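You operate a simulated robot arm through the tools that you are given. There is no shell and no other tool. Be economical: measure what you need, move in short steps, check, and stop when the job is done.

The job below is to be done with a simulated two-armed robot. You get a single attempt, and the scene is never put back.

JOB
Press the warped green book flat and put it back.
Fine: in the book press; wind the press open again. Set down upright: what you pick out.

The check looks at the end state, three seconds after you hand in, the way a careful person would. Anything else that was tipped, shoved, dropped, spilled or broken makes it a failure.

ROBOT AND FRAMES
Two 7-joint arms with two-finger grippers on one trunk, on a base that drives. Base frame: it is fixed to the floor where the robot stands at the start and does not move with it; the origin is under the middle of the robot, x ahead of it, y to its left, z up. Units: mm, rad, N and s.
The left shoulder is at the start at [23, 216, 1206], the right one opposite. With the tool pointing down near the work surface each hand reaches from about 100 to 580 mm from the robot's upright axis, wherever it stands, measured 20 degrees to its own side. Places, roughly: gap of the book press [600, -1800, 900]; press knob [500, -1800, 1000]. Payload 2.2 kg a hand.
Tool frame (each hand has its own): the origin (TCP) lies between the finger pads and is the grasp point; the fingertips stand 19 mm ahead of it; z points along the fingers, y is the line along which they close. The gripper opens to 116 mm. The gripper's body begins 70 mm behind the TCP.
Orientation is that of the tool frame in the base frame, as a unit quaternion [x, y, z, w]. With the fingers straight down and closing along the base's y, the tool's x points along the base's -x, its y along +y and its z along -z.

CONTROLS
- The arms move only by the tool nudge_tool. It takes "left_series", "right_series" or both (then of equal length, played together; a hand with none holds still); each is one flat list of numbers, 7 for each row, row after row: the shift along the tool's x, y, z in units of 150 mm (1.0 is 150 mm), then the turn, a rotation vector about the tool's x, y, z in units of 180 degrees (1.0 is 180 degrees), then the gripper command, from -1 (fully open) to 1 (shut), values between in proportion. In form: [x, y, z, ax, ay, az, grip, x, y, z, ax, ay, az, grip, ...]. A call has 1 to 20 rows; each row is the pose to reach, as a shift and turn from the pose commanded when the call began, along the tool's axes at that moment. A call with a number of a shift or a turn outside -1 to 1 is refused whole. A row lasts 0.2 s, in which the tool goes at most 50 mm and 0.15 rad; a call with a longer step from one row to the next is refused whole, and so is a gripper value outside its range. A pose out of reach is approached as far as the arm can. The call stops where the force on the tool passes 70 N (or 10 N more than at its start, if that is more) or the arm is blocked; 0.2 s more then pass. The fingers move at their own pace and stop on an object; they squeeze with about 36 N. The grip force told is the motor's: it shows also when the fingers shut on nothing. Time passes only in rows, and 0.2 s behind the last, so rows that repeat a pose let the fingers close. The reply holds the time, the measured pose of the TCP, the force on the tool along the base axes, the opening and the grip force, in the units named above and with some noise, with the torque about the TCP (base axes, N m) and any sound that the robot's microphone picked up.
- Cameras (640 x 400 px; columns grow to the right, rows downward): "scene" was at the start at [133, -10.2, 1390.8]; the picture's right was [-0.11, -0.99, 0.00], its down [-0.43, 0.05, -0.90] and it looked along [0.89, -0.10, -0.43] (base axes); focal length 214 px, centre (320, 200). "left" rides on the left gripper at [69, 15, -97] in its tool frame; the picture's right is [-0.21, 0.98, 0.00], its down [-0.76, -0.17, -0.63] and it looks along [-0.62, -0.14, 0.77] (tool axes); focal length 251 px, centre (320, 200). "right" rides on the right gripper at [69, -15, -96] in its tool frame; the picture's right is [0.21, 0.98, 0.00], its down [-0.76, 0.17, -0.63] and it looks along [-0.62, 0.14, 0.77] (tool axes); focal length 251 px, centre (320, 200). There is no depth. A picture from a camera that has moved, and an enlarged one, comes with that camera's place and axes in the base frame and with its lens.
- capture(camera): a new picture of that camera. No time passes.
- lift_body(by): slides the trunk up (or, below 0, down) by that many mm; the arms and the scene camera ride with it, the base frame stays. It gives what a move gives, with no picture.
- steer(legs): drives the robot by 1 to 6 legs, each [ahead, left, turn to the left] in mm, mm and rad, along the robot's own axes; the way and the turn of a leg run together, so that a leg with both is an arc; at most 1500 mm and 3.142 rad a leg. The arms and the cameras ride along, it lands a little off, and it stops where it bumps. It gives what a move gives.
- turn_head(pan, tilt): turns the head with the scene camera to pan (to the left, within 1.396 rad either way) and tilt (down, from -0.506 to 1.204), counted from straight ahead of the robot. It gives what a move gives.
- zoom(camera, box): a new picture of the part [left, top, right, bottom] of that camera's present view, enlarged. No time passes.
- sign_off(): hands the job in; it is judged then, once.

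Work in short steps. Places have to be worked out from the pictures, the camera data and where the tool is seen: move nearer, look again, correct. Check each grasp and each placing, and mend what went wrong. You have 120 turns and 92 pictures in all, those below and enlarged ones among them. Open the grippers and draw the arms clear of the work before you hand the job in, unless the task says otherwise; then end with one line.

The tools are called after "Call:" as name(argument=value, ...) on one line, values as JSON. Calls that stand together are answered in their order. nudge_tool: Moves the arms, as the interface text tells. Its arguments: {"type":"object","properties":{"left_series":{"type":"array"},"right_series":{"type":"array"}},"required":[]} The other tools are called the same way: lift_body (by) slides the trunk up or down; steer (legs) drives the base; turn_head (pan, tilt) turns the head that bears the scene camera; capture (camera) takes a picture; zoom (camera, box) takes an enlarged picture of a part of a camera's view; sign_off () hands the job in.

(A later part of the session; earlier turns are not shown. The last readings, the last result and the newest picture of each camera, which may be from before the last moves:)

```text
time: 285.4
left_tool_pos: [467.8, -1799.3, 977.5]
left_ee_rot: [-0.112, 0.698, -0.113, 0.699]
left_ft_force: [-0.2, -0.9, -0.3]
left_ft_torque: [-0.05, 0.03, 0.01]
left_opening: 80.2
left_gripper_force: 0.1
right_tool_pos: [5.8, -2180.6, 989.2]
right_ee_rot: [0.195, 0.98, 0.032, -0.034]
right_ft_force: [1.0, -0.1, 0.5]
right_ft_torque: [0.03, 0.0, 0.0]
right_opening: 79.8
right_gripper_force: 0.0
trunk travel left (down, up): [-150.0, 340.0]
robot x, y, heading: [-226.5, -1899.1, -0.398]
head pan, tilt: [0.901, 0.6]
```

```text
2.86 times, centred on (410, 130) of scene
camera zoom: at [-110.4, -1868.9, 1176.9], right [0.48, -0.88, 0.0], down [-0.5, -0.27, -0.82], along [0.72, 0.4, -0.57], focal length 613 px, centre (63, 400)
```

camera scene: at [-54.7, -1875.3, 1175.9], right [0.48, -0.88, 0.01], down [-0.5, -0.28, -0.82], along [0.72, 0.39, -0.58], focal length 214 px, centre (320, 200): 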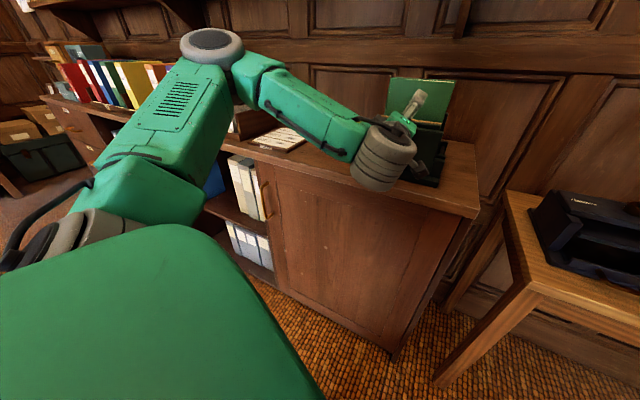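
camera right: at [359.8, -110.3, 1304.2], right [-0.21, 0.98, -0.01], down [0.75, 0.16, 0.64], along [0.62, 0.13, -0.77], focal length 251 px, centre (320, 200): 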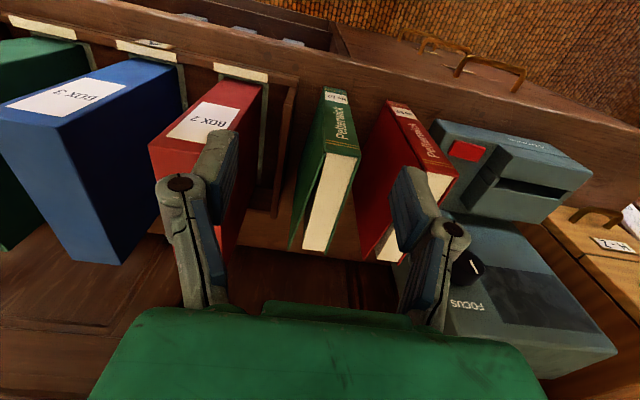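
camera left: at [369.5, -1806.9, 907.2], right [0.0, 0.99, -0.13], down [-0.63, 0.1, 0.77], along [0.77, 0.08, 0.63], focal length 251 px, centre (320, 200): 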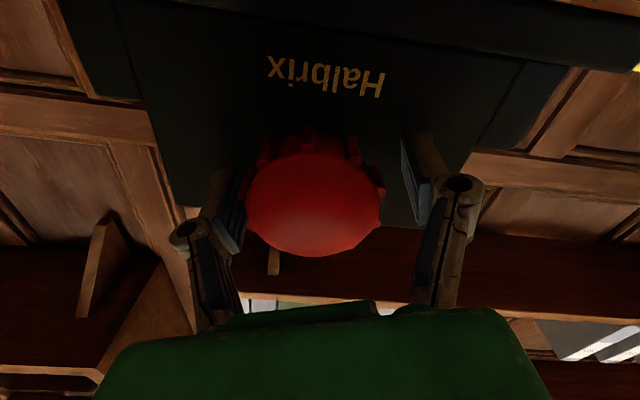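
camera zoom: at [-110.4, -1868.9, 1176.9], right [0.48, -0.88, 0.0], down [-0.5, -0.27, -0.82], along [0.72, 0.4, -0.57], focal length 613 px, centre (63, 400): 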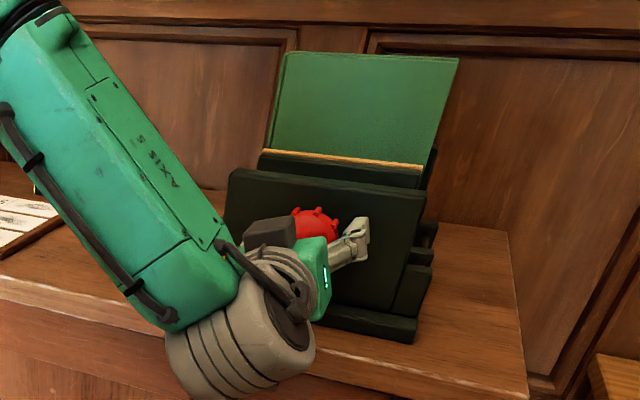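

I take a second full stroke: grip and turn 200° clockwise.

Call:
nudge_tool(left_series=[0, 0, 0, 0, 0, 0, 1, 0, 0, 0, 0, 0, 0, 1, 0, 0, 0, 0, 0, 0, 1, 0, 0, 0, 0, 0, 0.045, 1, 0, 0, 0, 0, 0, 0.09, 1, 0, 0, 0, 0, 0, 0.135, 1, 0, 0, 0, 0, 0, 0.18, 1, 0, 0, 0, 0, 0, 0.225, 1, 0, 0, 0, 0, 0, 0.27, 1, 0, 0, 0, 0, 0, 0.315, 1, 0, 0, 0, 0, 0, 0.36, 1, 0, 0, 0, 0, 0, 0.405, 1, 0, 0, 0, 0, 0, 0.45, 1, 0, 0, 0, 0, 0, 0.495, 1, 0, 0, 0, 0, 0, 0.54, 1])

Call:
nudge_tool(left_series=[0, 0, 0, 0, 0, 0.045, 1, 0, 0, 0, 0, 0, 0.09, 1, 0, 0, 0, 0, 0, 0.135, 1, 0, 0, 0, 0, 0, 0.18, 1, 0, 0, 0, 0, 0, 0.225, 1, 0, 0, 0, 0, 0, 0.27, 1, 0, 0, 0, 0, 0, 0.315, 1, 0, 0, 0, 0, 0, 0.36, 1, 0, 0, 0, 0, 0, 0.405, 1, 0, 0, 0, 0, 0, 0.45, 1, 0, 0, 0, 0, 0, 0.495, 1, 0, 0, 0, 0, 0, 0.54, 1])

Call:
nudge_tool(left_series=[0, 0, 0, 0, 0, 0, -0.38, 0, 0, 0, 0, 0, 0, -0.38, 0, 0, 0, 0, 0, -0.045, -0.38, 0, 0, 0, 0, 0, -0.09, -0.38, 0, 0, 0, 0, 0, -0.135, -0.38, 0, 0, 0, 0, 0, -0.18, -0.38, 0, 0, 0, 0, 0, -0.225, -0.38, 0, 0, 0, 0, 0, -0.27, -0.38, 0, 0, 0, 0, 0, -0.315, -0.38, 0, 0, 0, 0, 0, -0.36, -0.38, 0, 0, 0, 0, 0, -0.405, -0.38, 0, 0, 0, 0, 0, -0.45, -0.38, 0, 0, 0, 0, 0, -0.495, -0.38, 0, 0, 0, 0, 0, -0.54, -0.38])

Call:
nudge_tool(left_series=[0, 0, 0, 0, 0, -0.045, -0.38, 0, 0, 0, 0, 0, -0.09, -0.38, 0, 0, 0, 0, 0, -0.135, -0.38, 0, 0, 0, 0, 0, -0.18, -0.38, 0, 0, 0, 0, 0, -0.225, -0.38, 0, 0, 0, 0, 0, -0.27, -0.38, 0, 0, 0, 0, 0, -0.315, -0.38, 0, 0, 0, 0, 0, -0.36, -0.38, 0, 0, 0, 0, 0, -0.405, -0.38, 0, 0, 0, 0, 0, -0.45, -0.38, 0, 0, 0, 0, 0, -0.495, -0.38, 0, 0, 0, 0, 0, -0.54, -0.38])

Call:
zoom(camera="scene", box=[340, 60, 480, 200])

```text
time: 288.6
left_tool_pos: [466.4, -1801.2, 980.3]
left_ee_rot: [0.449, 0.544, 0.452, 0.546]
left_ft_force: [20.0, -11.2, 17.9]
left_ft_torque: [-0.78, 0.42, -0.65]
left_opening: 51.3
left_gripper_force: 44.8
right_tool_pos: [4.2, -2183.5, 989.1]
right_ee_rot: [0.195, 0.98, 0.034, -0.035]
right_ft_force: [0.1, -0.5, -0.8]
right_ft_torque: [-0.01, 0.04, 0.02]
right_opening: 80.1
right_gripper_force: 0.0
trunk travel left (down, up): [-150.0, 340.0]
robot x, y, heading: [-225.8, -1896.1, -0.399]
head pan, tilt: [0.901, 0.6]
```

```text
time: 291.2
left_tool_pos: [466.7, -1801.8, 987.1]
left_ee_rot: [0.705, 0.042, 0.707, 0.036]
left_ft_force: [-10.2, -47.0, 5.9]
left_ft_torque: [-1.27, 1.26, 0.17]
left_opening: 51.5
left_gripper_force: 44.7
right_tool_pos: [1.3, -2189.1, 988.9]
right_ee_rot: [0.196, 0.979, 0.036, -0.033]
right_ft_force: [0.3, 0.9, -0.2]
right_ft_torque: [0.0, 0.03, -0.02]
right_opening: 80.1
right_gripper_force: 0.1
trunk travel left (down, up): [-150.0, 340.0]
robot x, y, heading: [-227.0, -1897.3, -0.403]
head pan, tilt: [0.901, 0.6]
```

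```text
time: 294.2
left_tool_pos: [465.2, -1799.7, 979.9]
left_ee_rot: [0.449, 0.546, 0.45, 0.546]
left_ft_force: [1.1, 0.5, 0.9]
left_ft_torque: [-0.01, -0.01, -0.03]
left_opening: 80.1
left_gripper_force: 0.0
right_tool_pos: [4.0, -2181.3, 989.3]
right_ee_rot: [0.196, 0.98, 0.031, -0.035]
right_ft_force: [-0.8, -0.3, 0.1]
right_ft_torque: [0.02, 0.01, 0.01]
right_opening: 80.0
right_gripper_force: 0.0
trunk travel left (down, up): [-150.0, 340.0]
robot x, y, heading: [-226.2, -1898.7, -0.397]
head pan, tilt: [0.901, 0.6]
```

```text
time: 296.9
left_tool_pos: [466.2, -1798.6, 976.5]
left_ee_rot: [-0.113, 0.698, -0.113, 0.699]
left_ft_force: [0.4, 0.1, 0.5]
left_ft_torque: [0.02, 0.01, 0.02]
left_opening: 79.9
left_gripper_force: 0.0
right_tool_pos: [3.6, -2181.7, 990.4]
right_ee_rot: [0.194, 0.98, 0.031, -0.035]
right_ft_force: [-0.2, -0.4, 0.1]
right_ft_torque: [0.02, 0.0, 0.01]
right_opening: 79.9
right_gripper_force: 0.0
trunk travel left (down, up): [-150.0, 340.0]
robot x, y, heading: [-227.9, -1895.0, -0.396]
head pan, tilt: [0.901, 0.6]
```

```text
2.86 times, centred on (410, 130) of scene
camera zoom: at [-110.4, -1868.9, 1176.9], right [0.48, -0.88, 0.0], down [-0.5, -0.27, -0.82], along [0.72, 0.4, -0.57], focal length 613 px, centre (63, 400)
```

zoom: 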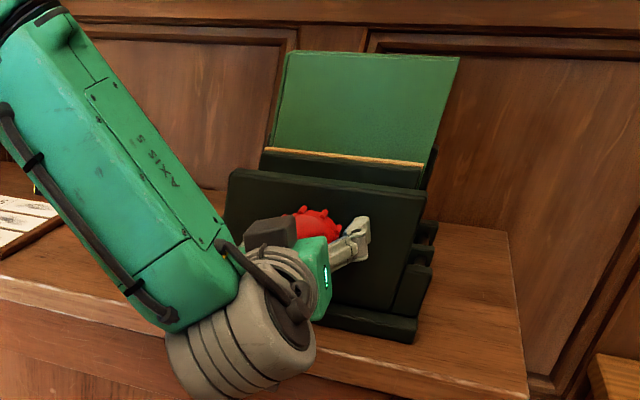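

The plate has advanced (wood edge now x≈576, from ≈557): about 10 mm per stroke, so more strokes are needed. Third stroke.

Call:
nudge_tool(left_series=[0, 0, 0, 0, 0, 0, 1, 0, 0, 0, 0, 0, 0, 1, 0, 0, 0, 0, 0, 0, 1, 0, 0, 0, 0, 0, 0.045, 1, 0, 0, 0, 0, 0, 0.09, 1, 0, 0, 0, 0, 0, 0.135, 1, 0, 0, 0, 0, 0, 0.18, 1, 0, 0, 0, 0, 0, 0.225, 1, 0, 0, 0, 0, 0, 0.27, 1, 0, 0, 0, 0, 0, 0.315, 1, 0, 0, 0, 0, 0, 0.36, 1, 0, 0, 0, 0, 0, 0.405, 1, 0, 0, 0, 0, 0, 0.45, 1, 0, 0, 0, 0, 0, 0.495, 1, 0, 0, 0, 0, 0, 0.54, 1])

Call:
nudge_tool(left_series=[0, 0, 0, 0, 0, 0.045, 1, 0, 0, 0, 0, 0, 0.09, 1, 0, 0, 0, 0, 0, 0.135, 1, 0, 0, 0, 0, 0, 0.18, 1, 0, 0, 0, 0, 0, 0.225, 1, 0, 0, 0, 0, 0, 0.27, 1, 0, 0, 0, 0, 0, 0.315, 1, 0, 0, 0, 0, 0, 0.36, 1, 0, 0, 0, 0, 0, 0.405, 1, 0, 0, 0, 0, 0, 0.45, 1, 0, 0, 0, 0, 0, 0.495, 1, 0, 0, 0, 0, 0, 0.54, 1])

Call:
nudge_tool(left_series=[0, 0, 0, 0, 0, 0, -0.38, 0, 0, 0, 0, 0, 0, -0.38, 0, 0, 0, 0, 0, -0.045, -0.38, 0, 0, 0, 0, 0, -0.09, -0.38, 0, 0, 0, 0, 0, -0.135, -0.38, 0, 0, 0, 0, 0, -0.18, -0.38, 0, 0, 0, 0, 0, -0.225, -0.38, 0, 0, 0, 0, 0, -0.27, -0.38, 0, 0, 0, 0, 0, -0.315, -0.38, 0, 0, 0, 0, 0, -0.36, -0.38, 0, 0, 0, 0, 0, -0.405, -0.38, 0, 0, 0, 0, 0, -0.45, -0.38, 0, 0, 0, 0, 0, -0.495, -0.38, 0, 0, 0, 0, 0, -0.54, -0.38])

Call:
nudge_tool(left_series=[0, 0, 0, 0, 0, -0.045, -0.38, 0, 0, 0, 0, 0, -0.09, -0.38, 0, 0, 0, 0, 0, -0.135, -0.38, 0, 0, 0, 0, 0, -0.18, -0.38, 0, 0, 0, 0, 0, -0.225, -0.38, 0, 0, 0, 0, 0, -0.27, -0.38, 0, 0, 0, 0, 0, -0.315, -0.38, 0, 0, 0, 0, 0, -0.36, -0.38, 0, 0, 0, 0, 0, -0.405, -0.38, 0, 0, 0, 0, 0, -0.45, -0.38, 0, 0, 0, 0, 0, -0.495, -0.38, 0, 0, 0, 0, 0, -0.54, -0.38])

Call:
zoom(camera="scene", box=[340, 60, 480, 200])

```text
time: 300.1
left_tool_pos: [467.1, -1797.0, 978.7]
left_ee_rot: [0.448, 0.545, 0.451, 0.547]
left_ft_force: [6.9, 5.8, 6.3]
left_ft_torque: [-1.64, -0.3, 0.23]
left_opening: 51.2
left_gripper_force: 44.9
right_tool_pos: [4.5, -2180.4, 990.4]
right_ee_rot: [0.195, 0.98, 0.031, -0.034]
right_ft_force: [-0.6, -0.1, 1.0]
right_ft_torque: [0.03, 0.01, -0.01]
right_opening: 79.7
right_gripper_force: 0.1
trunk travel left (down, up): [-150.0, 340.0]
robot x, y, heading: [-226.8, -1896.6, -0.394]
head pan, tilt: [0.901, 0.6]
```

```text
time: 302.6
left_tool_pos: [468.5, -1801.2, 987.7]
left_ee_rot: [0.705, 0.041, 0.707, 0.035]
left_ft_force: [-6.3, -49.1, 6.6]
left_ft_torque: [-1.28, 1.24, 0.34]
left_opening: 51.3
left_gripper_force: 45.0
right_tool_pos: [1.6, -2189.5, 988.4]
right_ee_rot: [0.196, 0.979, 0.035, -0.035]
right_ft_force: [-0.4, 0.4, 1.0]
right_ft_torque: [0.02, 0.0, -0.01]
right_opening: 80.5
right_gripper_force: 0.0
trunk travel left (down, up): [-150.0, 340.0]
robot x, y, heading: [-228.9, -1896.9, -0.404]
head pan, tilt: [0.901, 0.6]
```

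```text
time: 305.6
left_tool_pos: [466.3, -1800.3, 978.3]
left_ee_rot: [0.449, 0.545, 0.451, 0.546]
left_ft_force: [0.2, -0.1, 0.3]
left_ft_torque: [-0.01, 0.0, 0.01]
left_opening: 80.2
left_gripper_force: 0.1
right_tool_pos: [4.5, -2180.7, 990.5]
right_ee_rot: [0.195, 0.98, 0.031, -0.035]
right_ft_force: [0.3, -0.4, -0.8]
right_ft_torque: [-0.03, 0.0, 0.03]
right_opening: 80.0
right_gripper_force: 0.0
trunk travel left (down, up): [-150.0, 340.0]
robot x, y, heading: [-227.6, -1896.3, -0.402]
head pan, tilt: [0.901, 0.6]
```

```text
time: 308.2
left_tool_pos: [466.9, -1798.3, 978.0]
left_ee_rot: [-0.112, 0.698, -0.112, 0.699]
left_ft_force: [-0.3, -0.2, 0.1]
left_ft_torque: [0.01, -0.02, -0.03]
left_opening: 80.1
left_gripper_force: 0.1
right_tool_pos: [5.1, -2181.3, 990.3]
right_ee_rot: [0.195, 0.98, 0.031, -0.035]
right_ft_force: [0.5, -0.5, -0.3]
right_ft_torque: [0.01, -0.02, -0.01]
right_opening: 80.1
right_gripper_force: 0.1
trunk travel left (down, up): [-150.0, 340.0]
robot x, y, heading: [-228.3, -1898.8, -0.401]
head pan, tilt: [0.901, 0.6]
```

```text
2.86 times, centred on (410, 130) of scene
camera zoom: at [-110.4, -1868.9, 1176.9], right [0.48, -0.88, 0.0], down [-0.5, -0.27, -0.82], along [0.72, 0.4, -0.57], focal length 613 px, centre (63, 400)
```

zoom: 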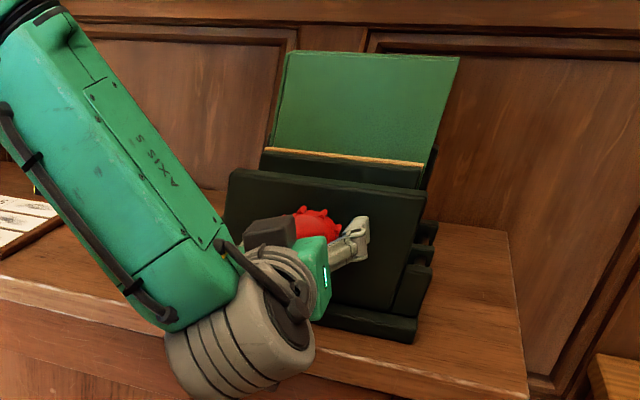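

No further advance and the grip slips at ≈1.6 N·m, so the press is tight. I back the hand off and raise the trunk to look down into the gap.

Call:
nudge_tool(left_series=[0, 0, -0.1, 0, 0, 0, -0.38, 0, 0, -0.2, 0, 0, 0, -0.38, 0, 0, -0.3, 0, 0, 0, -0.38, 0, 0, -0.4, 0, 0, 0, -0.38, 0, 0, -0.5, 0, 0, 0, -0.38])

Call:
lift_body(by=150)

Call:
zoom(camera="scene", box=[330, 60, 470, 200])

```text
time: 309.4
left_tool_pos: [392.1, -1798.0, 980.6]
left_ee_rot: [-0.111, 0.697, -0.112, 0.699]
left_ft_force: [-0.4, 0.7, 0.1]
left_ft_torque: [-0.03, 0.01, -0.02]
left_opening: 80.3
left_gripper_force: 0.0
right_tool_pos: [4.3, -2180.7, 990.9]
right_ee_rot: [0.195, 0.98, 0.032, -0.035]
right_ft_force: [0.3, 0.8, 0.4]
right_ft_torque: [0.04, -0.01, 0.01]
right_opening: 79.9
right_gripper_force: 0.0
trunk travel left (down, up): [-150.0, 340.0]
robot x, y, heading: [-227.1, -1898.3, -0.402]
head pan, tilt: [0.901, 0.6]
```

```text
time: 311.2
left_tool_pos: [392.8, -1797.4, 1129.4]
left_ee_rot: [-0.112, 0.698, -0.111, 0.699]
left_ft_force: [0.0, -0.3, -1.1]
left_ft_torque: [0.0, -0.03, -0.03]
left_opening: 79.8
left_gripper_force: 0.2
right_tool_pos: [5.7, -2181.1, 1138.7]
right_ee_rot: [0.196, 0.98, 0.032, -0.035]
right_ft_force: [-1.0, 0.1, -0.2]
right_ft_torque: [0.04, 0.03, 0.0]
right_opening: 80.1
right_gripper_force: 0.1
trunk travel left (down, up): [-300.0, 190.0]
robot x, y, heading: [-224.9, -1894.7, -0.399]
head pan, tilt: [0.901, 0.6]
```

```text
2.86 times, centred on (400, 130) of scene
camera zoom: at [-110.1, -1869.0, 1326.9], right [0.48, -0.88, 0.0], down [-0.5, -0.27, -0.82], along [0.72, 0.4, -0.57], focal length 613 px, centre (91, 400)
```

zoom: 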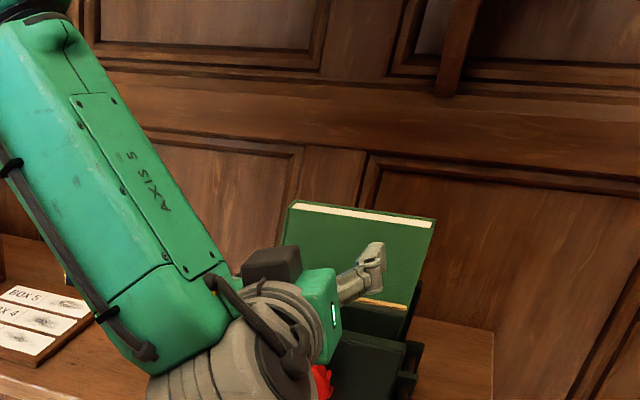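

The top of the book shows. I roll the hand so that its camera sits on top, for a close look down on the press.

Call:
nudge_tool(left_series=[0, 0, 0, 0, 0, 0.045, -0.38, 0, 0, 0, 0, 0, 0.09, -0.38, 0, 0, 0, 0, 0, 0.135, -0.38, 0, 0, 0, 0, 0, 0.18, -0.38, 0, 0, 0, 0, 0, 0.225, -0.38, 0, 0, 0, 0, 0, 0.27, -0.38, 0, 0, 0, 0, 0, 0.315, -0.38, 0, 0, 0, 0, 0, 0.36, -0.38, 0, 0, 0, 0, 0, 0.405, -0.38, 0, 0, 0, 0, 0, 0.45, -0.38, 0, 0, 0, 0, 0, 0.495, -0.38, 0, 0, 0, 0, 0, 0.54, -0.38])

Call:
nudge_tool(left_series=[0, 0, 0, 0, 0, 0.045, -0.38, 0, 0, 0, 0, 0, 0.09, -0.38, 0, 0, 0, 0, 0, 0.135, -0.38, 0, 0, 0, 0, 0, 0.18, -0.38, 0, 0, 0, 0, 0, 0.225, -0.38, 0, 0, 0, 0, 0, 0.27, -0.38, 0, 0, 0, 0, 0, 0.315, -0.38, 0, 0, 0, 0, 0, 0.36, -0.38, 0, 0, 0, 0, 0, 0.405, -0.38, 0, 0, 0, 0, 0, 0.45, -0.38, 0, 0, 0, 0, 0, 0.495, -0.38, 0, 0, 0, 0, 0, 0.54, -0.38])

Call:
capture(camera="left")

```text
time: 313.8
left_tool_pos: [392.6, -1799.1, 1128.7]
left_ee_rot: [0.45, 0.544, 0.451, 0.546]
left_ft_force: [0.1, -1.0, 0.3]
left_ft_torque: [0.0, -0.02, -0.03]
left_opening: 80.1
left_gripper_force: 0.0
right_tool_pos: [3.9, -2181.3, 1139.2]
right_ee_rot: [0.195, 0.98, 0.032, -0.034]
right_ft_force: [-0.6, -0.6, -0.5]
right_ft_torque: [0.01, -0.01, -0.01]
right_opening: 80.1
right_gripper_force: 0.1
trunk travel left (down, up): [-300.0, 190.0]
robot x, y, heading: [-229.1, -1896.8, -0.396]
head pan, tilt: [0.901, 0.6]
```

```text
time: 316.4
left_tool_pos: [396.5, -1785.9, 1132.0]
left_ee_rot: [0.708, 0.046, 0.704, 0.028]
left_ft_force: [0.4, 0.4, -0.3]
left_ft_torque: [0.0, 0.01, -0.02]
left_opening: 80.2
left_gripper_force: 0.1
right_tool_pos: [4.2, -2182.1, 1139.3]
right_ee_rot: [0.196, 0.979, 0.033, -0.034]
right_ft_force: [-0.7, 0.9, -0.8]
right_ft_torque: [0.0, 0.03, 0.04]
right_opening: 80.0
right_gripper_force: 0.2
trunk travel left (down, up): [-300.0, 190.0]
robot x, y, heading: [-223.3, -1899.1, -0.399]
head pan, tilt: [0.901, 0.6]
```

```text
26 pictures are left
camera left: at [298.9, -1795.5, 1202.7], right [0.03, -0.99, -0.11], down [-0.64, 0.07, -0.77], along [0.77, 0.09, -0.63], focal length 251 px, centre (320, 200)
```

left: 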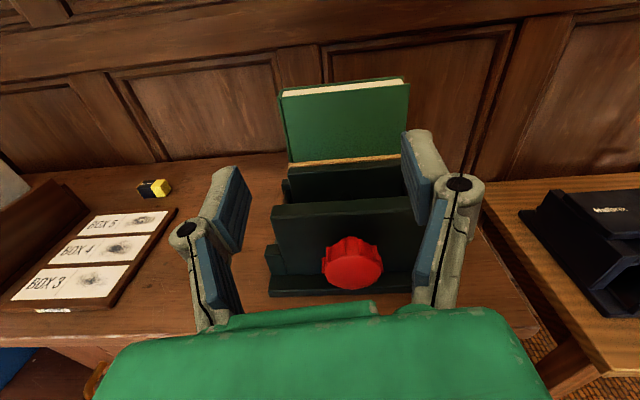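

The moving plate is tight against the book (inner face x≈598, so about 36 mm of book) and the cover is flat. I lower again and go back onto the knob to wind it open.

Call:
lift_body(by=-150)

Call:
nudge_tool(left_series=[-0.01, 0.03, 0.08, 0, 0, 0, -0.38, -0.02, 0.06, 0.16, 0, 0, 0, -0.38, -0.027, 0.093, 0.24, 0, 0, 0, -0.38, -0.027, 0.093, 0.32, 0, 0, 0, -0.38, -0.027, 0.093, 0.4, 0, 0, 0, -0.38, -0.027, 0.093, 0.467, 0, 0, 0, -0.38])

Call:
capture(camera="left")

```text
time: 318.1
left_tool_pos: [395.7, -1786.9, 981.4]
left_ee_rot: [0.709, 0.048, 0.703, 0.028]
left_ft_force: [-0.4, 0.8, 0.3]
left_ft_torque: [-0.04, -0.01, 0.03]
left_opening: 79.9
left_gripper_force: 0.0
right_tool_pos: [5.0, -2181.8, 991.5]
right_ee_rot: [0.195, 0.98, 0.032, -0.034]
right_ft_force: [0.4, 0.7, -0.1]
right_ft_torque: [-0.02, 0.03, 0.02]
right_opening: 80.0
right_gripper_force: 0.1
trunk travel left (down, up): [-150.0, 340.0]
robot x, y, heading: [-229.3, -1899.6, -0.397]
head pan, tilt: [0.901, 0.6]
```

```text
time: 319.6
left_tool_pos: [463.8, -1804.2, 983.1]
left_ee_rot: [0.704, 0.039, 0.708, 0.028]
left_ft_force: [-0.1, -0.2, -0.2]
left_ft_torque: [-0.02, -0.02, 0.0]
left_opening: 79.8
left_gripper_force: 0.0
right_tool_pos: [4.1, -2182.1, 991.3]
right_ee_rot: [0.195, 0.98, 0.032, -0.035]
right_ft_force: [0.0, -1.0, -0.2]
right_ft_torque: [0.01, 0.03, -0.01]
right_opening: 80.1
right_gripper_force: 0.0
trunk travel left (down, up): [-150.0, 340.0]
robot x, y, heading: [-228.8, -1897.1, -0.393]
head pan, tilt: [0.901, 0.6]
```

```text
25 pictures are left
camera left: at [366.4, -1813.7, 1051.9], right [0.02, -0.99, -0.12], down [-0.63, 0.09, -0.77], along [0.78, 0.09, -0.62], focal length 251 px, centre (320, 200)
```

left: 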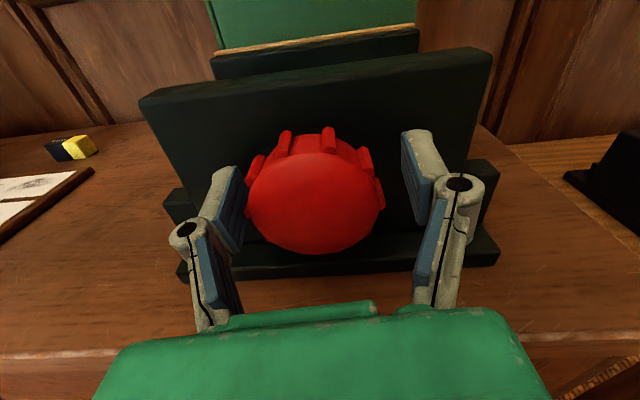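

Well placed. I grip and wind anticlockwise 195°.

Call:
nudge_tool(left_series=[0, -0.027, 0, 0, 0, 0, -0.38, 0, -0.027, 0, 0, 0, 0, 1, 0, -0.027, 0, 0, 0, 0, 1, 0, -0.027, 0, 0, 0, 0, 1, 0, -0.027, 0, 0, 0, -0.045, 1, 0, -0.027, 0, 0, 0, -0.09, 1, 0, -0.027, 0, 0, 0, -0.135, 1, 0, -0.027, 0, 0, 0, -0.18, 1, 0, -0.027, 0, 0, 0, -0.225, 1, 0, -0.027, 0, 0, 0, -0.27, 1, 0, -0.027, 0, 0, 0, -0.315, 1, 0, -0.027, 0, 0, 0, -0.36, 1, 0, -0.027, 0, 0, 0, -0.405, 1, 0, -0.027, 0, 0, 0, -0.45, 1, 0, -0.027, 0, 0, 0, -0.495, 1, 0, -0.027, 0, 0, 0, -0.54, 1])

Call:
nudge_tool(left_series=[0, 0, 0, 0, 0, -0.045, 1, 0, 0, 0, 0, 0, -0.09, 1, 0, 0, 0, 0, 0, -0.135, 1, 0, 0, 0, 0, 0, -0.18, 1, 0, 0, 0, 0, 0, -0.225, 1, 0, 0, 0, 0, 0, -0.27, 1, 0, 0, 0, 0, 0, -0.315, 1, 0, 0, 0, 0, 0, -0.36, 1, 0, 0, 0, 0, 0, -0.405, 1, 0, 0, 0, 0, 0, -0.45, 1, 0, 0, 0, 0, 0, -0.495, 1, 0, 0, 0, 0, 0, -0.54, 1])

Call:
nudge_tool(left_series=[0, 0, 0, 0, 0, 0, -0.38, 0, 0, 0, 0, 0, 0, -0.38, 0, 0, 0, 0, 0, 0.045, -0.38, 0, 0, 0, 0, 0, 0.09, -0.38, 0, 0, 0, 0, 0, 0.135, -0.38, 0, 0, 0, 0, 0, 0.18, -0.38, 0, 0, 0, 0, 0, 0.225, -0.38, 0, 0, 0, 0, 0, 0.27, -0.38, 0, 0, 0, 0, 0, 0.315, -0.38, 0, 0, 0, 0, 0, 0.36, -0.38, 0, 0, 0, 0, 0, 0.405, -0.38, 0, 0, 0, 0, 0, 0.45, -0.38, 0, 0, 0, 0, 0, 0.495, -0.38, 0, 0, 0, 0, 0, 0.54, -0.38])

Call:
nudge_tool(left_series=[0, 0, 0, 0, 0, 0.045, -0.38, 0, 0, 0, 0, 0, 0.09, -0.38, 0, 0, 0, 0, 0, 0.135, -0.38, 0, 0, 0, 0, 0, 0.18, -0.38, 0, 0, 0, 0, 0, 0.225, -0.38, 0, 0, 0, 0, 0, 0.27, -0.38, 0, 0, 0, 0, 0, 0.315, -0.38, 0, 0, 0, 0, 0, 0.36, -0.38, 0, 0, 0, 0, 0, 0.405, -0.38, 0, 0, 0, 0, 0, 0.45, -0.38, 0, 0, 0, 0, 0, 0.495, -0.38, 0, 0, 0, 0, 0, 0.54, -0.38])

Call:
capture(camera="left")

```text
time: 322.9
left_tool_pos: [464.0, -1803.4, 979.9]
left_ee_rot: [0.444, 0.545, 0.452, 0.549]
left_ft_force: [19.3, 28.8, 33.7]
left_ft_torque: [0.06, 1.73, 0.32]
left_opening: 51.9
left_gripper_force: 44.8
right_tool_pos: [5.1, -2178.3, 991.9]
right_ee_rot: [0.195, 0.98, 0.03, -0.033]
right_ft_force: [-0.2, 0.4, 0.9]
right_ft_torque: [0.03, 0.0, 0.01]
right_opening: 79.8
right_gripper_force: 0.0
trunk travel left (down, up): [-150.0, 340.0]
robot x, y, heading: [-230.6, -1896.2, -0.395]
head pan, tilt: [0.901, 0.6]
```

```text
time: 325.6
left_tool_pos: [464.8, -1802.1, 980.6]
left_ee_rot: [-0.119, 0.692, -0.112, 0.704]
left_ft_force: [13.2, 41.7, 32.2]
left_ft_torque: [0.01, 0.29, -0.72]
left_opening: 51.9
left_gripper_force: 45.0
right_tool_pos: [2.6, -2178.2, 991.2]
right_ee_rot: [0.195, 0.98, 0.031, -0.031]
right_ft_force: [0.4, -0.1, 0.4]
right_ft_torque: [0.0, 0.01, -0.01]
right_opening: 80.2
right_gripper_force: 0.0
trunk travel left (down, up): [-150.0, 340.0]
robot x, y, heading: [-223.4, -1894.0, -0.398]
head pan, tilt: [0.901, 0.6]
```

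```text
time: 328.6
left_tool_pos: [462.6, -1808.5, 976.7]
left_ee_rot: [0.451, 0.545, 0.451, 0.545]
left_ft_force: [0.7, 0.0, 0.2]
left_ft_torque: [-0.01, 0.02, -0.04]
left_opening: 80.1
left_gripper_force: 0.0
right_tool_pos: [4.1, -2182.5, 990.2]
right_ee_rot: [0.196, 0.98, 0.033, -0.034]
right_ft_force: [-0.5, 0.6, 0.0]
right_ft_torque: [0.0, 0.01, -0.01]
right_opening: 79.8
right_gripper_force: 0.0
trunk travel left (down, up): [-150.0, 340.0]
robot x, y, heading: [-227.7, -1898.0, -0.397]
head pan, tilt: [0.901, 0.6]
```

```text
time: 331.1
left_tool_pos: [468.5, -1790.7, 983.6]
left_ee_rot: [0.706, 0.056, 0.705, 0.029]
left_ft_force: [0.2, -5.1, 2.5]
left_ft_torque: [-0.1, 0.03, 0.06]
left_opening: 82.8
left_gripper_force: 2.1
right_tool_pos: [2.9, -2183.4, 990.3]
right_ee_rot: [0.195, 0.98, 0.034, -0.034]
right_ft_force: [-0.4, 0.2, 0.8]
right_ft_torque: [0.04, 0.02, -0.02]
right_opening: 79.9
right_gripper_force: 0.1
trunk travel left (down, up): [-150.0, 340.0]
robot x, y, heading: [-225.5, -1894.9, -0.401]
head pan, tilt: [0.901, 0.6]
```

```text
24 pictures are left
camera left: at [370.8, -1799.0, 1053.9], right [0.04, -0.99, -0.1], down [-0.64, 0.05, -0.77], along [0.77, 0.09, -0.63], focal length 251 px, centre (320, 200)
```

left: 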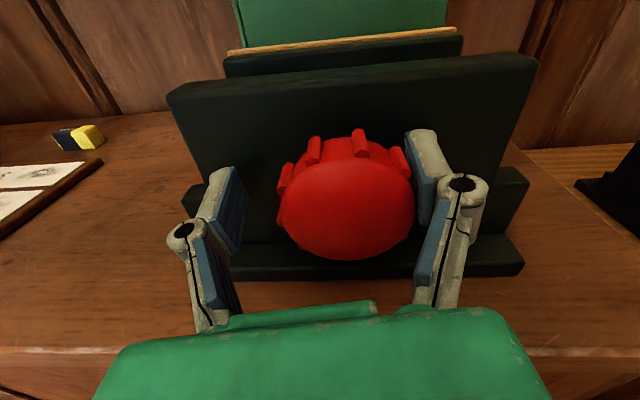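

Plate back to x≈570. The knob is off to the right by 10 mm; I recentre and make a second opening stroke.

Call:
nudge_tool(left_series=[0, 0.035, 0, 0, 0, 0, -0.38, 0, 0.067, 0, 0, 0, 0, -0.38, 0, 0.067, 0, 0, 0, 0, 1, 0, 0.067, 0, 0, 0, 0, 1, 0, 0.067, 0, 0, 0, 0, 1, 0, 0.067, 0, 0, 0, -0.045, 1, 0, 0.067, 0, 0, 0, -0.09, 1, 0, 0.067, 0, 0, 0, -0.135, 1, 0, 0.067, 0, 0, 0, -0.18, 1, 0, 0.067, 0, 0, 0, -0.225, 1, 0, 0.067, 0, 0, 0, -0.27, 1, 0, 0.067, 0, 0, 0, -0.315, 1, 0, 0.067, 0, 0, 0, -0.36, 1, 0, 0.067, 0, 0, 0, -0.405, 1, 0, 0.067, 0, 0, 0, -0.45, 1, 0, 0.067, 0, 0, 0, -0.495, 1, 0, 0.067, 0, 0, 0, -0.54, 1])

Call:
nudge_tool(left_series=[0, 0, 0, 0, 0, -0.045, 1, 0, 0, 0, 0, 0, -0.09, 1, 0, 0, 0, 0, 0, -0.135, 1, 0, 0, 0, 0, 0, -0.18, 1, 0, 0, 0, 0, 0, -0.225, 1, 0, 0, 0, 0, 0, -0.27, 1, 0, 0, 0, 0, 0, -0.315, 1, 0, 0, 0, 0, 0, -0.36, 1, 0, 0, 0, 0, 0, -0.405, 1, 0, 0, 0, 0, 0, -0.45, 1, 0, 0, 0, 0, 0, -0.495, 1, 0, 0, 0, 0, 0, -0.54, 1])

Call:
nudge_tool(left_series=[0, 0, 0, 0, 0, 0, -0.38, 0, 0, 0, 0, 0, 0, -0.38, 0, 0, 0, 0, 0, 0.045, -0.38, 0, 0, 0, 0, 0, 0.09, -0.38, 0, 0, 0, 0, 0, 0.135, -0.38, 0, 0, 0, 0, 0, 0.18, -0.38, 0, 0, 0, 0, 0, 0.225, -0.38, 0, 0, 0, 0, 0, 0.27, -0.38, 0, 0, 0, 0, 0, 0.315, -0.38, 0, 0, 0, 0, 0, 0.36, -0.38, 0, 0, 0, 0, 0, 0.405, -0.38, 0, 0, 0, 0, 0, 0.45, -0.38, 0, 0, 0, 0, 0, 0.495, -0.38, 0, 0, 0, 0, 0, 0.54, -0.38])

Call:
nudge_tool(left_series=[0, 0, 0, 0, 0, 0.045, -0.38, 0, 0, 0, 0, 0, 0.09, -0.38, 0, 0, 0, 0, 0, 0.135, -0.38, 0, 0, 0, 0, 0, 0.18, -0.38, 0, 0, 0, 0, 0, 0.225, -0.38, 0, 0, 0, 0, 0, 0.27, -0.38, 0, 0, 0, 0, 0, 0.315, -0.38, 0, 0, 0, 0, 0, 0.36, -0.38, 0, 0, 0, 0, 0, 0.405, -0.38, 0, 0, 0, 0, 0, 0.45, -0.38, 0, 0, 0, 0, 0, 0.495, -0.38, 0, 0, 0, 0, 0, 0.53, -0.38])

Call:
capture(camera="left")

```text
time: 334.8
left_tool_pos: [465.4, -1811.3, 982.1]
left_ee_rot: [0.441, 0.545, 0.455, 0.548]
left_ft_force: [33.4, 37.3, 39.6]
left_ft_torque: [0.42, 2.17, -0.05]
left_opening: 52.1
left_gripper_force: 44.7
right_tool_pos: [4.0, -2178.5, 991.2]
right_ee_rot: [0.195, 0.98, 0.031, -0.035]
right_ft_force: [0.4, -0.3, 0.6]
right_ft_torque: [0.0, -0.03, -0.02]
right_opening: 79.9
right_gripper_force: 0.0
trunk travel left (down, up): [-150.0, 340.0]
robot x, y, heading: [-224.9, -1889.9, -0.398]
head pan, tilt: [0.901, 0.6]
```

```text
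time: 335.7
left_tool_pos: [466.5, -1809.9, 985.8]
left_ee_rot: [0.289, 0.634, 0.318, 0.643]
left_ft_force: [9.2, 38.5, 3.5]
left_ft_torque: [0.32, 0.42, -0.73]
left_opening: 52.4
left_gripper_force: 45.6
right_tool_pos: [3.0, -2185.4, 987.0]
right_ee_rot: [0.195, 0.979, 0.036, -0.036]
right_ft_force: [0.2, 0.4, -0.5]
right_ft_torque: [0.02, -0.02, -0.02]
right_opening: 79.9
right_gripper_force: 0.1
trunk travel left (down, up): [-150.0, 340.0]
robot x, y, heading: [-225.8, -1899.8, -0.398]
head pan, tilt: [0.901, 0.6]
stopped in row 4 (left hand): the force on the tool passed its limit at 75 N (the readings are from after the stop); the commanded pose is now the measured one
```

```text
time: 338.7
left_tool_pos: [465.4, -1811.0, 991.8]
left_ee_rot: [0.665, 0.21, 0.69, 0.195]
left_ft_force: [-3.3, 7.8, -5.6]
left_ft_torque: [0.06, -0.03, 0.02]
left_opening: 86.0
left_gripper_force: 4.0
right_tool_pos: [2.0, -2185.1, 987.0]
right_ee_rot: [0.194, 0.98, 0.037, -0.037]
right_ft_force: [0.3, -0.2, 0.1]
right_ft_torque: [-0.04, 0.05, -0.01]
right_opening: 80.1
right_gripper_force: 0.0
trunk travel left (down, up): [-150.0, 340.0]
robot x, y, heading: [-221.4, -1897.3, -0.393]
head pan, tilt: [0.901, 0.6]
```

```text
time: 341.3
left_tool_pos: [469.6, -1796.4, 986.0]
left_ee_rot: [0.618, -0.336, 0.603, -0.376]
left_ft_force: [-0.1, 0.4, -0.4]
left_ft_torque: [0.02, 0.0, 0.0]
left_opening: 79.9
left_gripper_force: 0.0
right_tool_pos: [2.2, -2187.7, 987.5]
right_ee_rot: [0.194, 0.98, 0.036, -0.035]
right_ft_force: [0.2, 0.5, -0.2]
right_ft_torque: [0.0, -0.03, 0.02]
right_opening: 80.1
right_gripper_force: 0.2
trunk travel left (down, up): [-150.0, 340.0]
robot x, y, heading: [-224.2, -1896.2, -0.4]
head pan, tilt: [0.901, 0.6]
```

```text
23 pictures are left
camera left: at [376.6, -1868.1, 1006.3], right [0.03, -0.29, -0.96], down [-0.67, 0.7, -0.23], along [0.74, 0.65, -0.18], focal length 251 px, centre (320, 200)
```

left: 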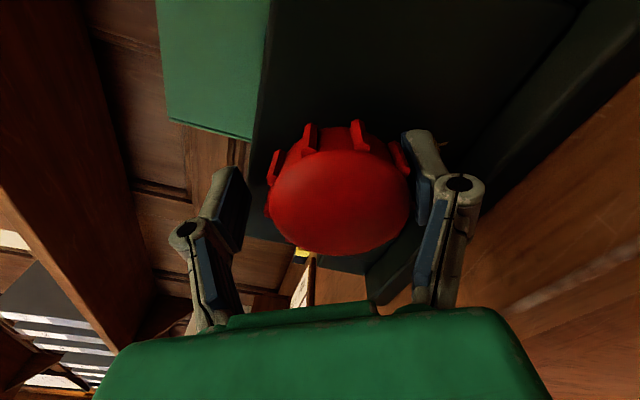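

That stroke ended early from off-centre force, having done about 120°. I recentre by 7 mm and wind another 100° anticlockwise.

Call:
nudge_tool(left_series=[0, 0.047, 0, 0, 0, 0, -0.38, 0, 0.047, 0, 0, 0, 0, -0.38, 0, 0.047, 0, 0, 0, 0, 1, 0, 0.047, 0, 0, 0, 0, 1, 0, 0.047, 0, 0, 0, 0, 1])

Call:
nudge_tool(left_series=[0, 0, 0, 0, 0, -0.045, 1, 0, 0, 0, 0, 0, -0.09, 1, 0, 0, 0, 0, 0, -0.135, 1, 0, 0, 0, 0, 0, -0.18, 1, 0, 0, 0, 0, 0, -0.225, 1, 0, 0, 0, 0, 0, -0.27, 1, 0, 0, 0, 0, 0, -0.315, 1, 0, 0, 0, 0, 0, -0.36, 1, 0, 0, 0, 0, 0, -0.39, 1])

Call:
nudge_tool(left_series=[0, 0, 0, 0, 0, 0, -0.38, 0, 0, 0, 0, 0, 0, -0.38, 0, 0, 0, 0, 0, 0, -0.38])

Call:
capture(camera="left")

```text
time: 342.5
left_tool_pos: [470.0, -1801.9, 980.4]
left_ee_rot: [0.619, -0.338, 0.603, -0.374]
left_ft_force: [-6.2, -8.0, -4.4]
left_ft_torque: [-0.02, 2.68, -0.82]
left_opening: 51.0
left_gripper_force: 44.8
right_tool_pos: [0.5, -2188.3, 986.2]
right_ee_rot: [0.194, 0.98, 0.037, -0.036]
right_ft_force: [0.3, 0.0, 0.2]
right_ft_torque: [-0.01, 0.03, 0.0]
right_opening: 80.0
right_gripper_force: 0.1
trunk travel left (down, up): [-150.0, 340.0]
robot x, y, heading: [-224.8, -1899.6, -0.398]
head pan, tilt: [0.901, 0.6]
```

```text
time: 344.6
left_tool_pos: [467.6, -1800.9, 980.7]
left_ee_rot: [0.696, 0.065, 0.715, 0.014]
left_ft_force: [44.6, 58.5, -19.7]
left_ft_torque: [0.06, -0.26, -2.0]
left_opening: 52.3
left_gripper_force: 45.1
right_tool_pos: [2.4, -2192.9, 976.9]
right_ee_rot: [0.193, 0.979, 0.043, -0.048]
right_ft_force: [0.4, 0.0, -0.2]
right_ft_torque: [0.0, -0.02, -0.03]
right_opening: 80.1
right_gripper_force: 0.1
trunk travel left (down, up): [-150.0, 340.0]
robot x, y, heading: [-225.7, -1896.1, -0.392]
head pan, tilt: [0.901, 0.6]
stopped in row 9 (left hand): the force on the tool passed its limit at 72 N (the readings are from after the stop); the commanded pose is now the measured one
```

```text
time: 345.4
left_tool_pos: [460.4, -1815.6, 988.1]
left_ee_rot: [0.692, 0.054, 0.72, 0.026]
left_ft_force: [-4.4, 12.5, -1.0]
left_ft_torque: [0.05, -0.17, 0.08]
left_opening: 88.5
left_gripper_force: 6.7
right_tool_pos: [-4.2, -2192.1, 983.4]
right_ee_rot: [0.194, 0.979, 0.041, -0.039]
right_ft_force: [-0.8, -0.2, 1.0]
right_ft_torque: [0.01, 0.01, -0.03]
right_opening: 80.2
right_gripper_force: 0.0
trunk travel left (down, up): [-150.0, 340.0]
robot x, y, heading: [-227.9, -1898.8, -0.396]
head pan, tilt: [0.901, 0.6]
```

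```text
22 pictures are left
camera left: at [360.4, -1825.6, 1053.5], right [0.04, -0.99, -0.1], down [-0.61, 0.06, -0.79], along [0.79, 0.1, -0.6], focal length 251 px, centre (320, 200)
```

left: 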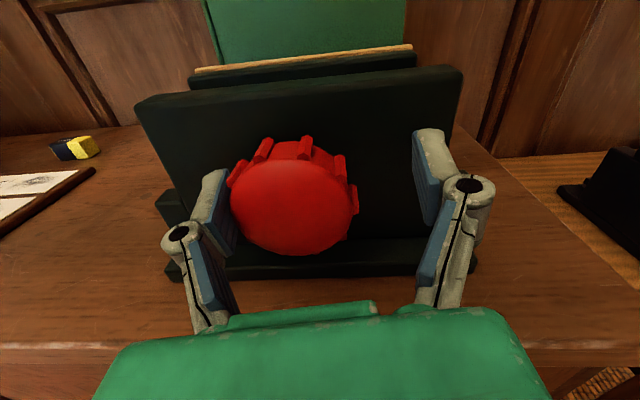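

I recentre, back out and raise for the same look-down view as before to judge the plate.

Call:
nudge_tool(left_series=[0, -0.04, 0, 0, 0, 0, -0.6, 0, -0.08, 0, 0, 0, 0, -0.6, 0, -0.08, -0.1, 0, 0, 0, -0.6, 0, -0.08, -0.2, 0, 0, 0, -0.6, 0, -0.08, -0.3, 0, 0, 0, -0.6, 0, -0.08, -0.4, 0, 0, 0, -0.6, 0, -0.08, -0.47, 0, 0, 0, -0.6])

Call:
lift_body(by=150)

Call:
capture(camera="left")

```text
time: 347.0
left_tool_pos: [393.5, -1793.5, 982.2]
left_ee_rot: [0.697, 0.079, 0.713, 0.025]
left_ft_force: [-0.4, -0.5, -0.2]
left_ft_torque: [0.0, 0.03, 0.04]
left_opening: 92.6
left_gripper_force: 0.1
right_tool_pos: [-4.9, -2195.3, 980.9]
right_ee_rot: [0.193, 0.979, 0.043, -0.04]
right_ft_force: [0.0, 0.1, 0.0]
right_ft_torque: [-0.01, -0.05, 0.0]
right_opening: 80.3
right_gripper_force: 0.1
trunk travel left (down, up): [-150.0, 340.0]
robot x, y, heading: [-229.1, -1898.5, -0.396]
head pan, tilt: [0.901, 0.6]
```

```text
time: 348.8
left_tool_pos: [392.8, -1799.5, 1134.8]
left_ee_rot: [0.696, 0.077, 0.714, 0.031]
left_ft_force: [-0.3, -0.6, -0.3]
left_ft_torque: [-0.01, 0.01, -0.01]
left_opening: 92.8
left_gripper_force: 0.0
right_tool_pos: [-3.6, -2194.2, 1131.6]
right_ee_rot: [0.194, 0.979, 0.043, -0.039]
right_ft_force: [-0.1, -0.4, -0.2]
right_ft_torque: [0.01, -0.01, 0.03]
right_opening: 80.2
right_gripper_force: 0.1
trunk travel left (down, up): [-300.0, 190.0]
robot x, y, heading: [-229.5, -1900.1, -0.397]
head pan, tilt: [0.901, 0.6]
```

```text
21 pictures are left
camera left: at [294.7, -1807.8, 1202.5], right [0.07, -1.0, -0.06], down [-0.62, 0.01, -0.79], along [0.78, 0.09, -0.61], focal length 251 px, centre (320, 200)
```

left: 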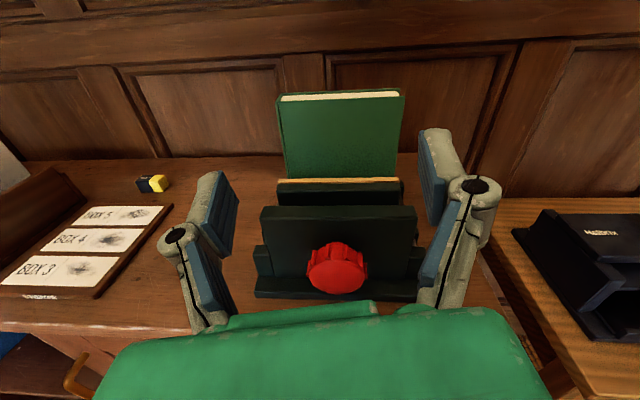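

The plate is back at x≈561 (open; started ≈557), and the book stands flat against the rear slab (x≈599–635). I turn the hand to point down again, raising it to z≈1210.

Call:
nudge_tool(left_series=[0.0354, 0.0055, 0, 0.0284, -0.026, -0.0236, -0.38, 0.0707, 0.011, 0, 0.0567, -0.052, -0.0471, -0.38, 0.106, 0.0165, 0, 0.0851, -0.078, -0.0707, -0.38, 0.1414, 0.022, 0, 0.1134, -0.104, -0.0943, -0.38, 0.177, 0.0275, 0, 0.1418, -0.13, -0.1179, -0.38, 0.212, 0.033, 0, 0.1701, -0.156, -0.1414, -0.38, 0.2475, 0.0385, 0, 0.1985, -0.182, -0.165, -0.38, 0.283, 0.044, 0, 0.2269, -0.208, -0.1886, -0.38, 0.318, 0.0495, 0, 0.2552, -0.234, -0.2121, -0.38, 0.3536, 0.055, 0, 0.2836, -0.26, -0.2357, -0.38, 0.389, 0.0605, 0, 0.3119, -0.286, -0.2593, -0.38, 0.424, 0.066, 0, 0.3403, -0.312, -0.2829, -0.38, 0.46, 0.0715, 0, 0.3686, -0.338, -0.3064, -0.38, 0.495, 0.077, 0, 0.397, -0.364, -0.33, -0.38])

Call:
lift_body(by=0)

Call:
lift_body(by=0)

```text
time: 351.8
left_tool_pos: [388.5, -1812.2, 1209.6]
left_ee_rot: [0.716, 0.697, 0.021, -0.01]
left_ft_force: [-0.1, 0.7, -0.6]
left_ft_torque: [0.0, -0.01, -0.02]
left_opening: 80.2
left_gripper_force: 0.0
right_tool_pos: [-4.1, -2193.7, 1133.6]
right_ee_rot: [0.194, 0.979, 0.043, -0.041]
right_ft_force: [-0.6, -0.1, 0.0]
right_ft_torque: [-0.04, 0.03, -0.02]
right_opening: 79.9
right_gripper_force: 0.0
trunk travel left (down, up): [-300.0, 190.0]
robot x, y, heading: [-226.6, -1896.1, -0.397]
head pan, tilt: [0.901, 0.6]
```

```text
time: 352.3
left_tool_pos: [386.6, -1813.8, 1210.0]
left_ee_rot: [0.716, 0.697, 0.022, -0.011]
left_ft_force: [-0.4, -0.5, 0.4]
left_ft_torque: [0.0, -0.01, 0.02]
left_opening: 80.2
left_gripper_force: 0.0
right_tool_pos: [-4.1, -2194.3, 1131.7]
right_ee_rot: [0.194, 0.979, 0.042, -0.041]
right_ft_force: [0.0, 0.0, -0.5]
right_ft_torque: [-0.04, -0.01, -0.01]
right_opening: 80.1
right_gripper_force: 0.1
trunk travel left (down, up): [-300.0, 190.0]
robot x, y, heading: [-226.1, -1895.4, -0.401]
head pan, tilt: [0.901, 0.6]
```

```text
time: 352.8
left_tool_pos: [386.7, -1813.5, 1208.7]
left_ee_rot: [0.716, 0.697, 0.022, -0.01]
left_ft_force: [0.2, -0.5, 0.2]
left_ft_torque: [0.02, 0.0, -0.02]
left_opening: 79.9
left_gripper_force: 0.0
right_tool_pos: [-4.1, -2195.5, 1132.5]
right_ee_rot: [0.194, 0.979, 0.043, -0.04]
right_ft_force: [0.4, -0.6, 0.0]
right_ft_torque: [-0.01, 0.0, 0.0]
right_opening: 80.1
right_gripper_force: 0.0
trunk travel left (down, up): [-300.0, 190.0]
robot x, y, heading: [-228.2, -1895.3, -0.395]
head pan, tilt: [0.901, 0.6]
```

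Calm. I drive ahead 192 mm in shrinking steps and raise the trunk slightly for reach.

Call:
steer(legs=[[100, 0, 0], [50, 0, 0], [25, 0, 0], [17, 0, 0]])

Call:
lift_body(by=15)

Call:
lift_body(by=0)

Call:
lift_body(by=0)

```text
time: 355.2
left_tool_pos: [560.4, -1886.2, 1210.9]
left_ee_rot: [0.717, 0.697, 0.022, -0.009]
left_ft_force: [-0.5, -0.4, 0.4]
left_ft_torque: [0.0, -0.05, 0.0]
left_opening: 80.0
left_gripper_force: 0.0
right_tool_pos: [169.0, -2268.3, 1130.2]
right_ee_rot: [0.194, 0.979, 0.043, -0.041]
right_ft_force: [-0.2, -0.1, -0.1]
right_ft_torque: [-0.02, -0.03, 0.0]
right_opening: 79.8
right_gripper_force: 0.0
trunk travel left (down, up): [-300.0, 190.0]
robot x, y, heading: [-52.4, -1968.8, -0.398]
head pan, tilt: [0.901, 0.6]
```

```text
time: 355.8
left_tool_pos: [559.6, -1887.7, 1227.8]
left_ee_rot: [0.717, 0.697, 0.022, -0.009]
left_ft_force: [0.4, -0.5, -0.2]
left_ft_torque: [-0.02, -0.04, -0.01]
left_opening: 80.0
left_gripper_force: 0.0
right_tool_pos: [168.9, -2266.6, 1145.2]
right_ee_rot: [0.195, 0.979, 0.043, -0.043]
right_ft_force: [-0.3, 0.0, -0.5]
right_ft_torque: [-0.03, 0.0, 0.03]
right_opening: 80.1
right_gripper_force: 0.0
trunk travel left (down, up): [-315.0, 175.0]
robot x, y, heading: [-48.2, -1969.0, -0.397]
head pan, tilt: [0.901, 0.6]
```

```text
time: 356.3
left_tool_pos: [561.3, -1886.5, 1226.0]
left_ee_rot: [0.717, 0.697, 0.022, -0.008]
left_ft_force: [0.3, -0.3, -1.0]
left_ft_torque: [-0.03, -0.03, 0.01]
left_opening: 79.7
left_gripper_force: 0.0
right_tool_pos: [169.5, -2268.5, 1146.0]
right_ee_rot: [0.194, 0.979, 0.043, -0.044]
right_ft_force: [-0.6, 0.0, 0.7]
right_ft_torque: [-0.01, -0.02, -0.05]
right_opening: 80.0
right_gripper_force: 0.0
trunk travel left (down, up): [-315.0, 175.0]
robot x, y, heading: [-50.0, -1972.4, -0.398]
head pan, tilt: [0.901, 0.6]
```

```text
time: 356.8
left_tool_pos: [561.5, -1887.8, 1226.9]
left_ee_rot: [0.717, 0.697, 0.023, -0.008]
left_ft_force: [0.2, -0.4, -0.5]
left_ft_torque: [-0.02, -0.01, -0.04]
left_opening: 80.1
left_gripper_force: 0.1
right_tool_pos: [168.7, -2268.2, 1145.2]
right_ee_rot: [0.194, 0.979, 0.043, -0.044]
right_ft_force: [0.9, 0.7, -0.2]
right_ft_torque: [0.01, 0.03, 0.03]
right_opening: 80.2
right_gripper_force: 0.2
trunk travel left (down, up): [-315.0, 175.0]
robot x, y, heading: [-52.8, -1973.2, -0.4]
head pan, tilt: [0.901, 0.6]
```

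Calm. I move over the book with a small levelling turn.

Call:
nudge_tool(left_series=[0.07, 0.04, 0.05, 0.001, -0.002, -0.001, -0.38, 0.14, 0.08, 0.1, 0.002, -0.004, -0.002, -0.38, 0.21, 0.12, 0.155, 0.002, -0.006, -0.003, -0.38, 0.28, 0.16, 0.21, 0.003, -0.007, -0.004, -0.38, 0.35, 0.2, 0.26, 0.0035, -0.009, -0.005, -0.38, 0.42, 0.245, 0.31, 0.004, -0.011, -0.006, -0.38, 0.49, 0.285, 0.36, 0.005, -0.013, -0.0075, -0.38, 0.556, 0.325, 0.413, 0.0054, -0.0144, -0.0085, -0.38])

Call:
capture(camera="left")

```text
time: 358.6
left_tool_pos: [599.7, -1813.8, 1179.0]
left_ee_rot: [0.71, 0.705, 0.007, 0.004]
left_ft_force: [-0.3, -0.2, 0.8]
left_ft_torque: [0.04, 0.01, -0.02]
left_opening: 79.9
left_gripper_force: 0.1
right_tool_pos: [157.5, -2275.5, 1149.3]
right_ee_rot: [0.194, 0.979, 0.046, -0.034]
right_ft_force: [-0.4, -0.8, 0.1]
right_ft_torque: [-0.02, 0.03, -0.03]
right_opening: 80.1
right_gripper_force: 0.1
trunk travel left (down, up): [-315.0, 175.0]
robot x, y, heading: [-51.2, -1970.5, -0.4]
head pan, tilt: [0.901, 0.6]
```

```text
20 pictures are left
camera left: at [612.8, -1743.6, 1275.1], right [0.97, -0.22, 0.01], down [-0.18, -0.76, 0.63], along [-0.13, -0.61, -0.78], focal length 251 px, centre (320, 200)
```

left: 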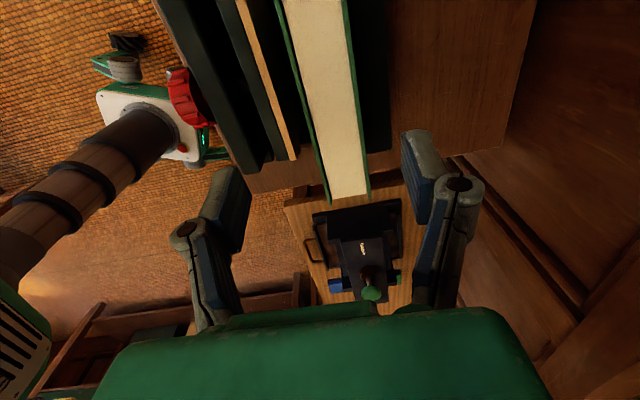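

The book's covers are flush now; it sits at x≈592–625. I lower around it.

Call:
nudge_tool(left_series=[0.03, 0.03, 0.1, 0, 0, 0, -0.38, 0.053, 0.053, 0.2, 0, 0, 0, -0.38, 0.053, 0.053, 0.3, 0, 0, 0, -0.38, 0.053, 0.053, 0.4, 0, 0, 0, -0.38, 0.053, 0.053, 0.5, 0, 0, 0, -0.38, 0.053, 0.053, 0.6, 0, 0, 0, -0.38, 0.053, 0.053, 0.7, 0, 0, 0, -0.38, 0.053, 0.053, 0.75, 0, 0, 0, -0.38])

Call:
capture(camera="left")

```text
time: 360.4
left_tool_pos: [619.6, -1786.4, 1056.2]
left_ee_rot: [0.706, 0.708, -0.001, 0.002]
left_ft_force: [-10.7, 8.1, 8.4]
left_ft_torque: [-0.51, -0.39, -0.19]
left_opening: 81.9
left_gripper_force: 0.5
right_tool_pos: [168.3, -2261.7, 1148.3]
right_ee_rot: [0.194, 0.979, 0.041, -0.041]
right_ft_force: [0.3, -0.7, 0.6]
right_ft_torque: [0.02, 0.0, -0.03]
right_opening: 80.1
right_gripper_force: 0.1
trunk travel left (down, up): [-315.0, 175.0]
robot x, y, heading: [-48.1, -1969.4, -0.395]
head pan, tilt: [0.901, 0.6]
```

```text
19 pictures are left
camera left: at [633.2, -1716.0, 1152.2], right [0.98, -0.21, 0.0], down [-0.17, -0.75, 0.63], along [-0.13, -0.62, -0.77], focal length 251 px, centre (320, 200)
```

left: 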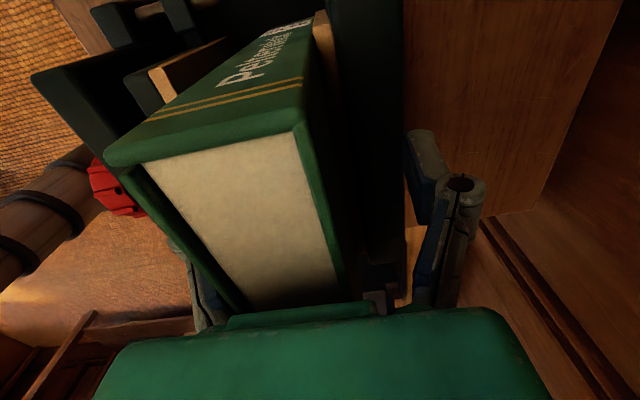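

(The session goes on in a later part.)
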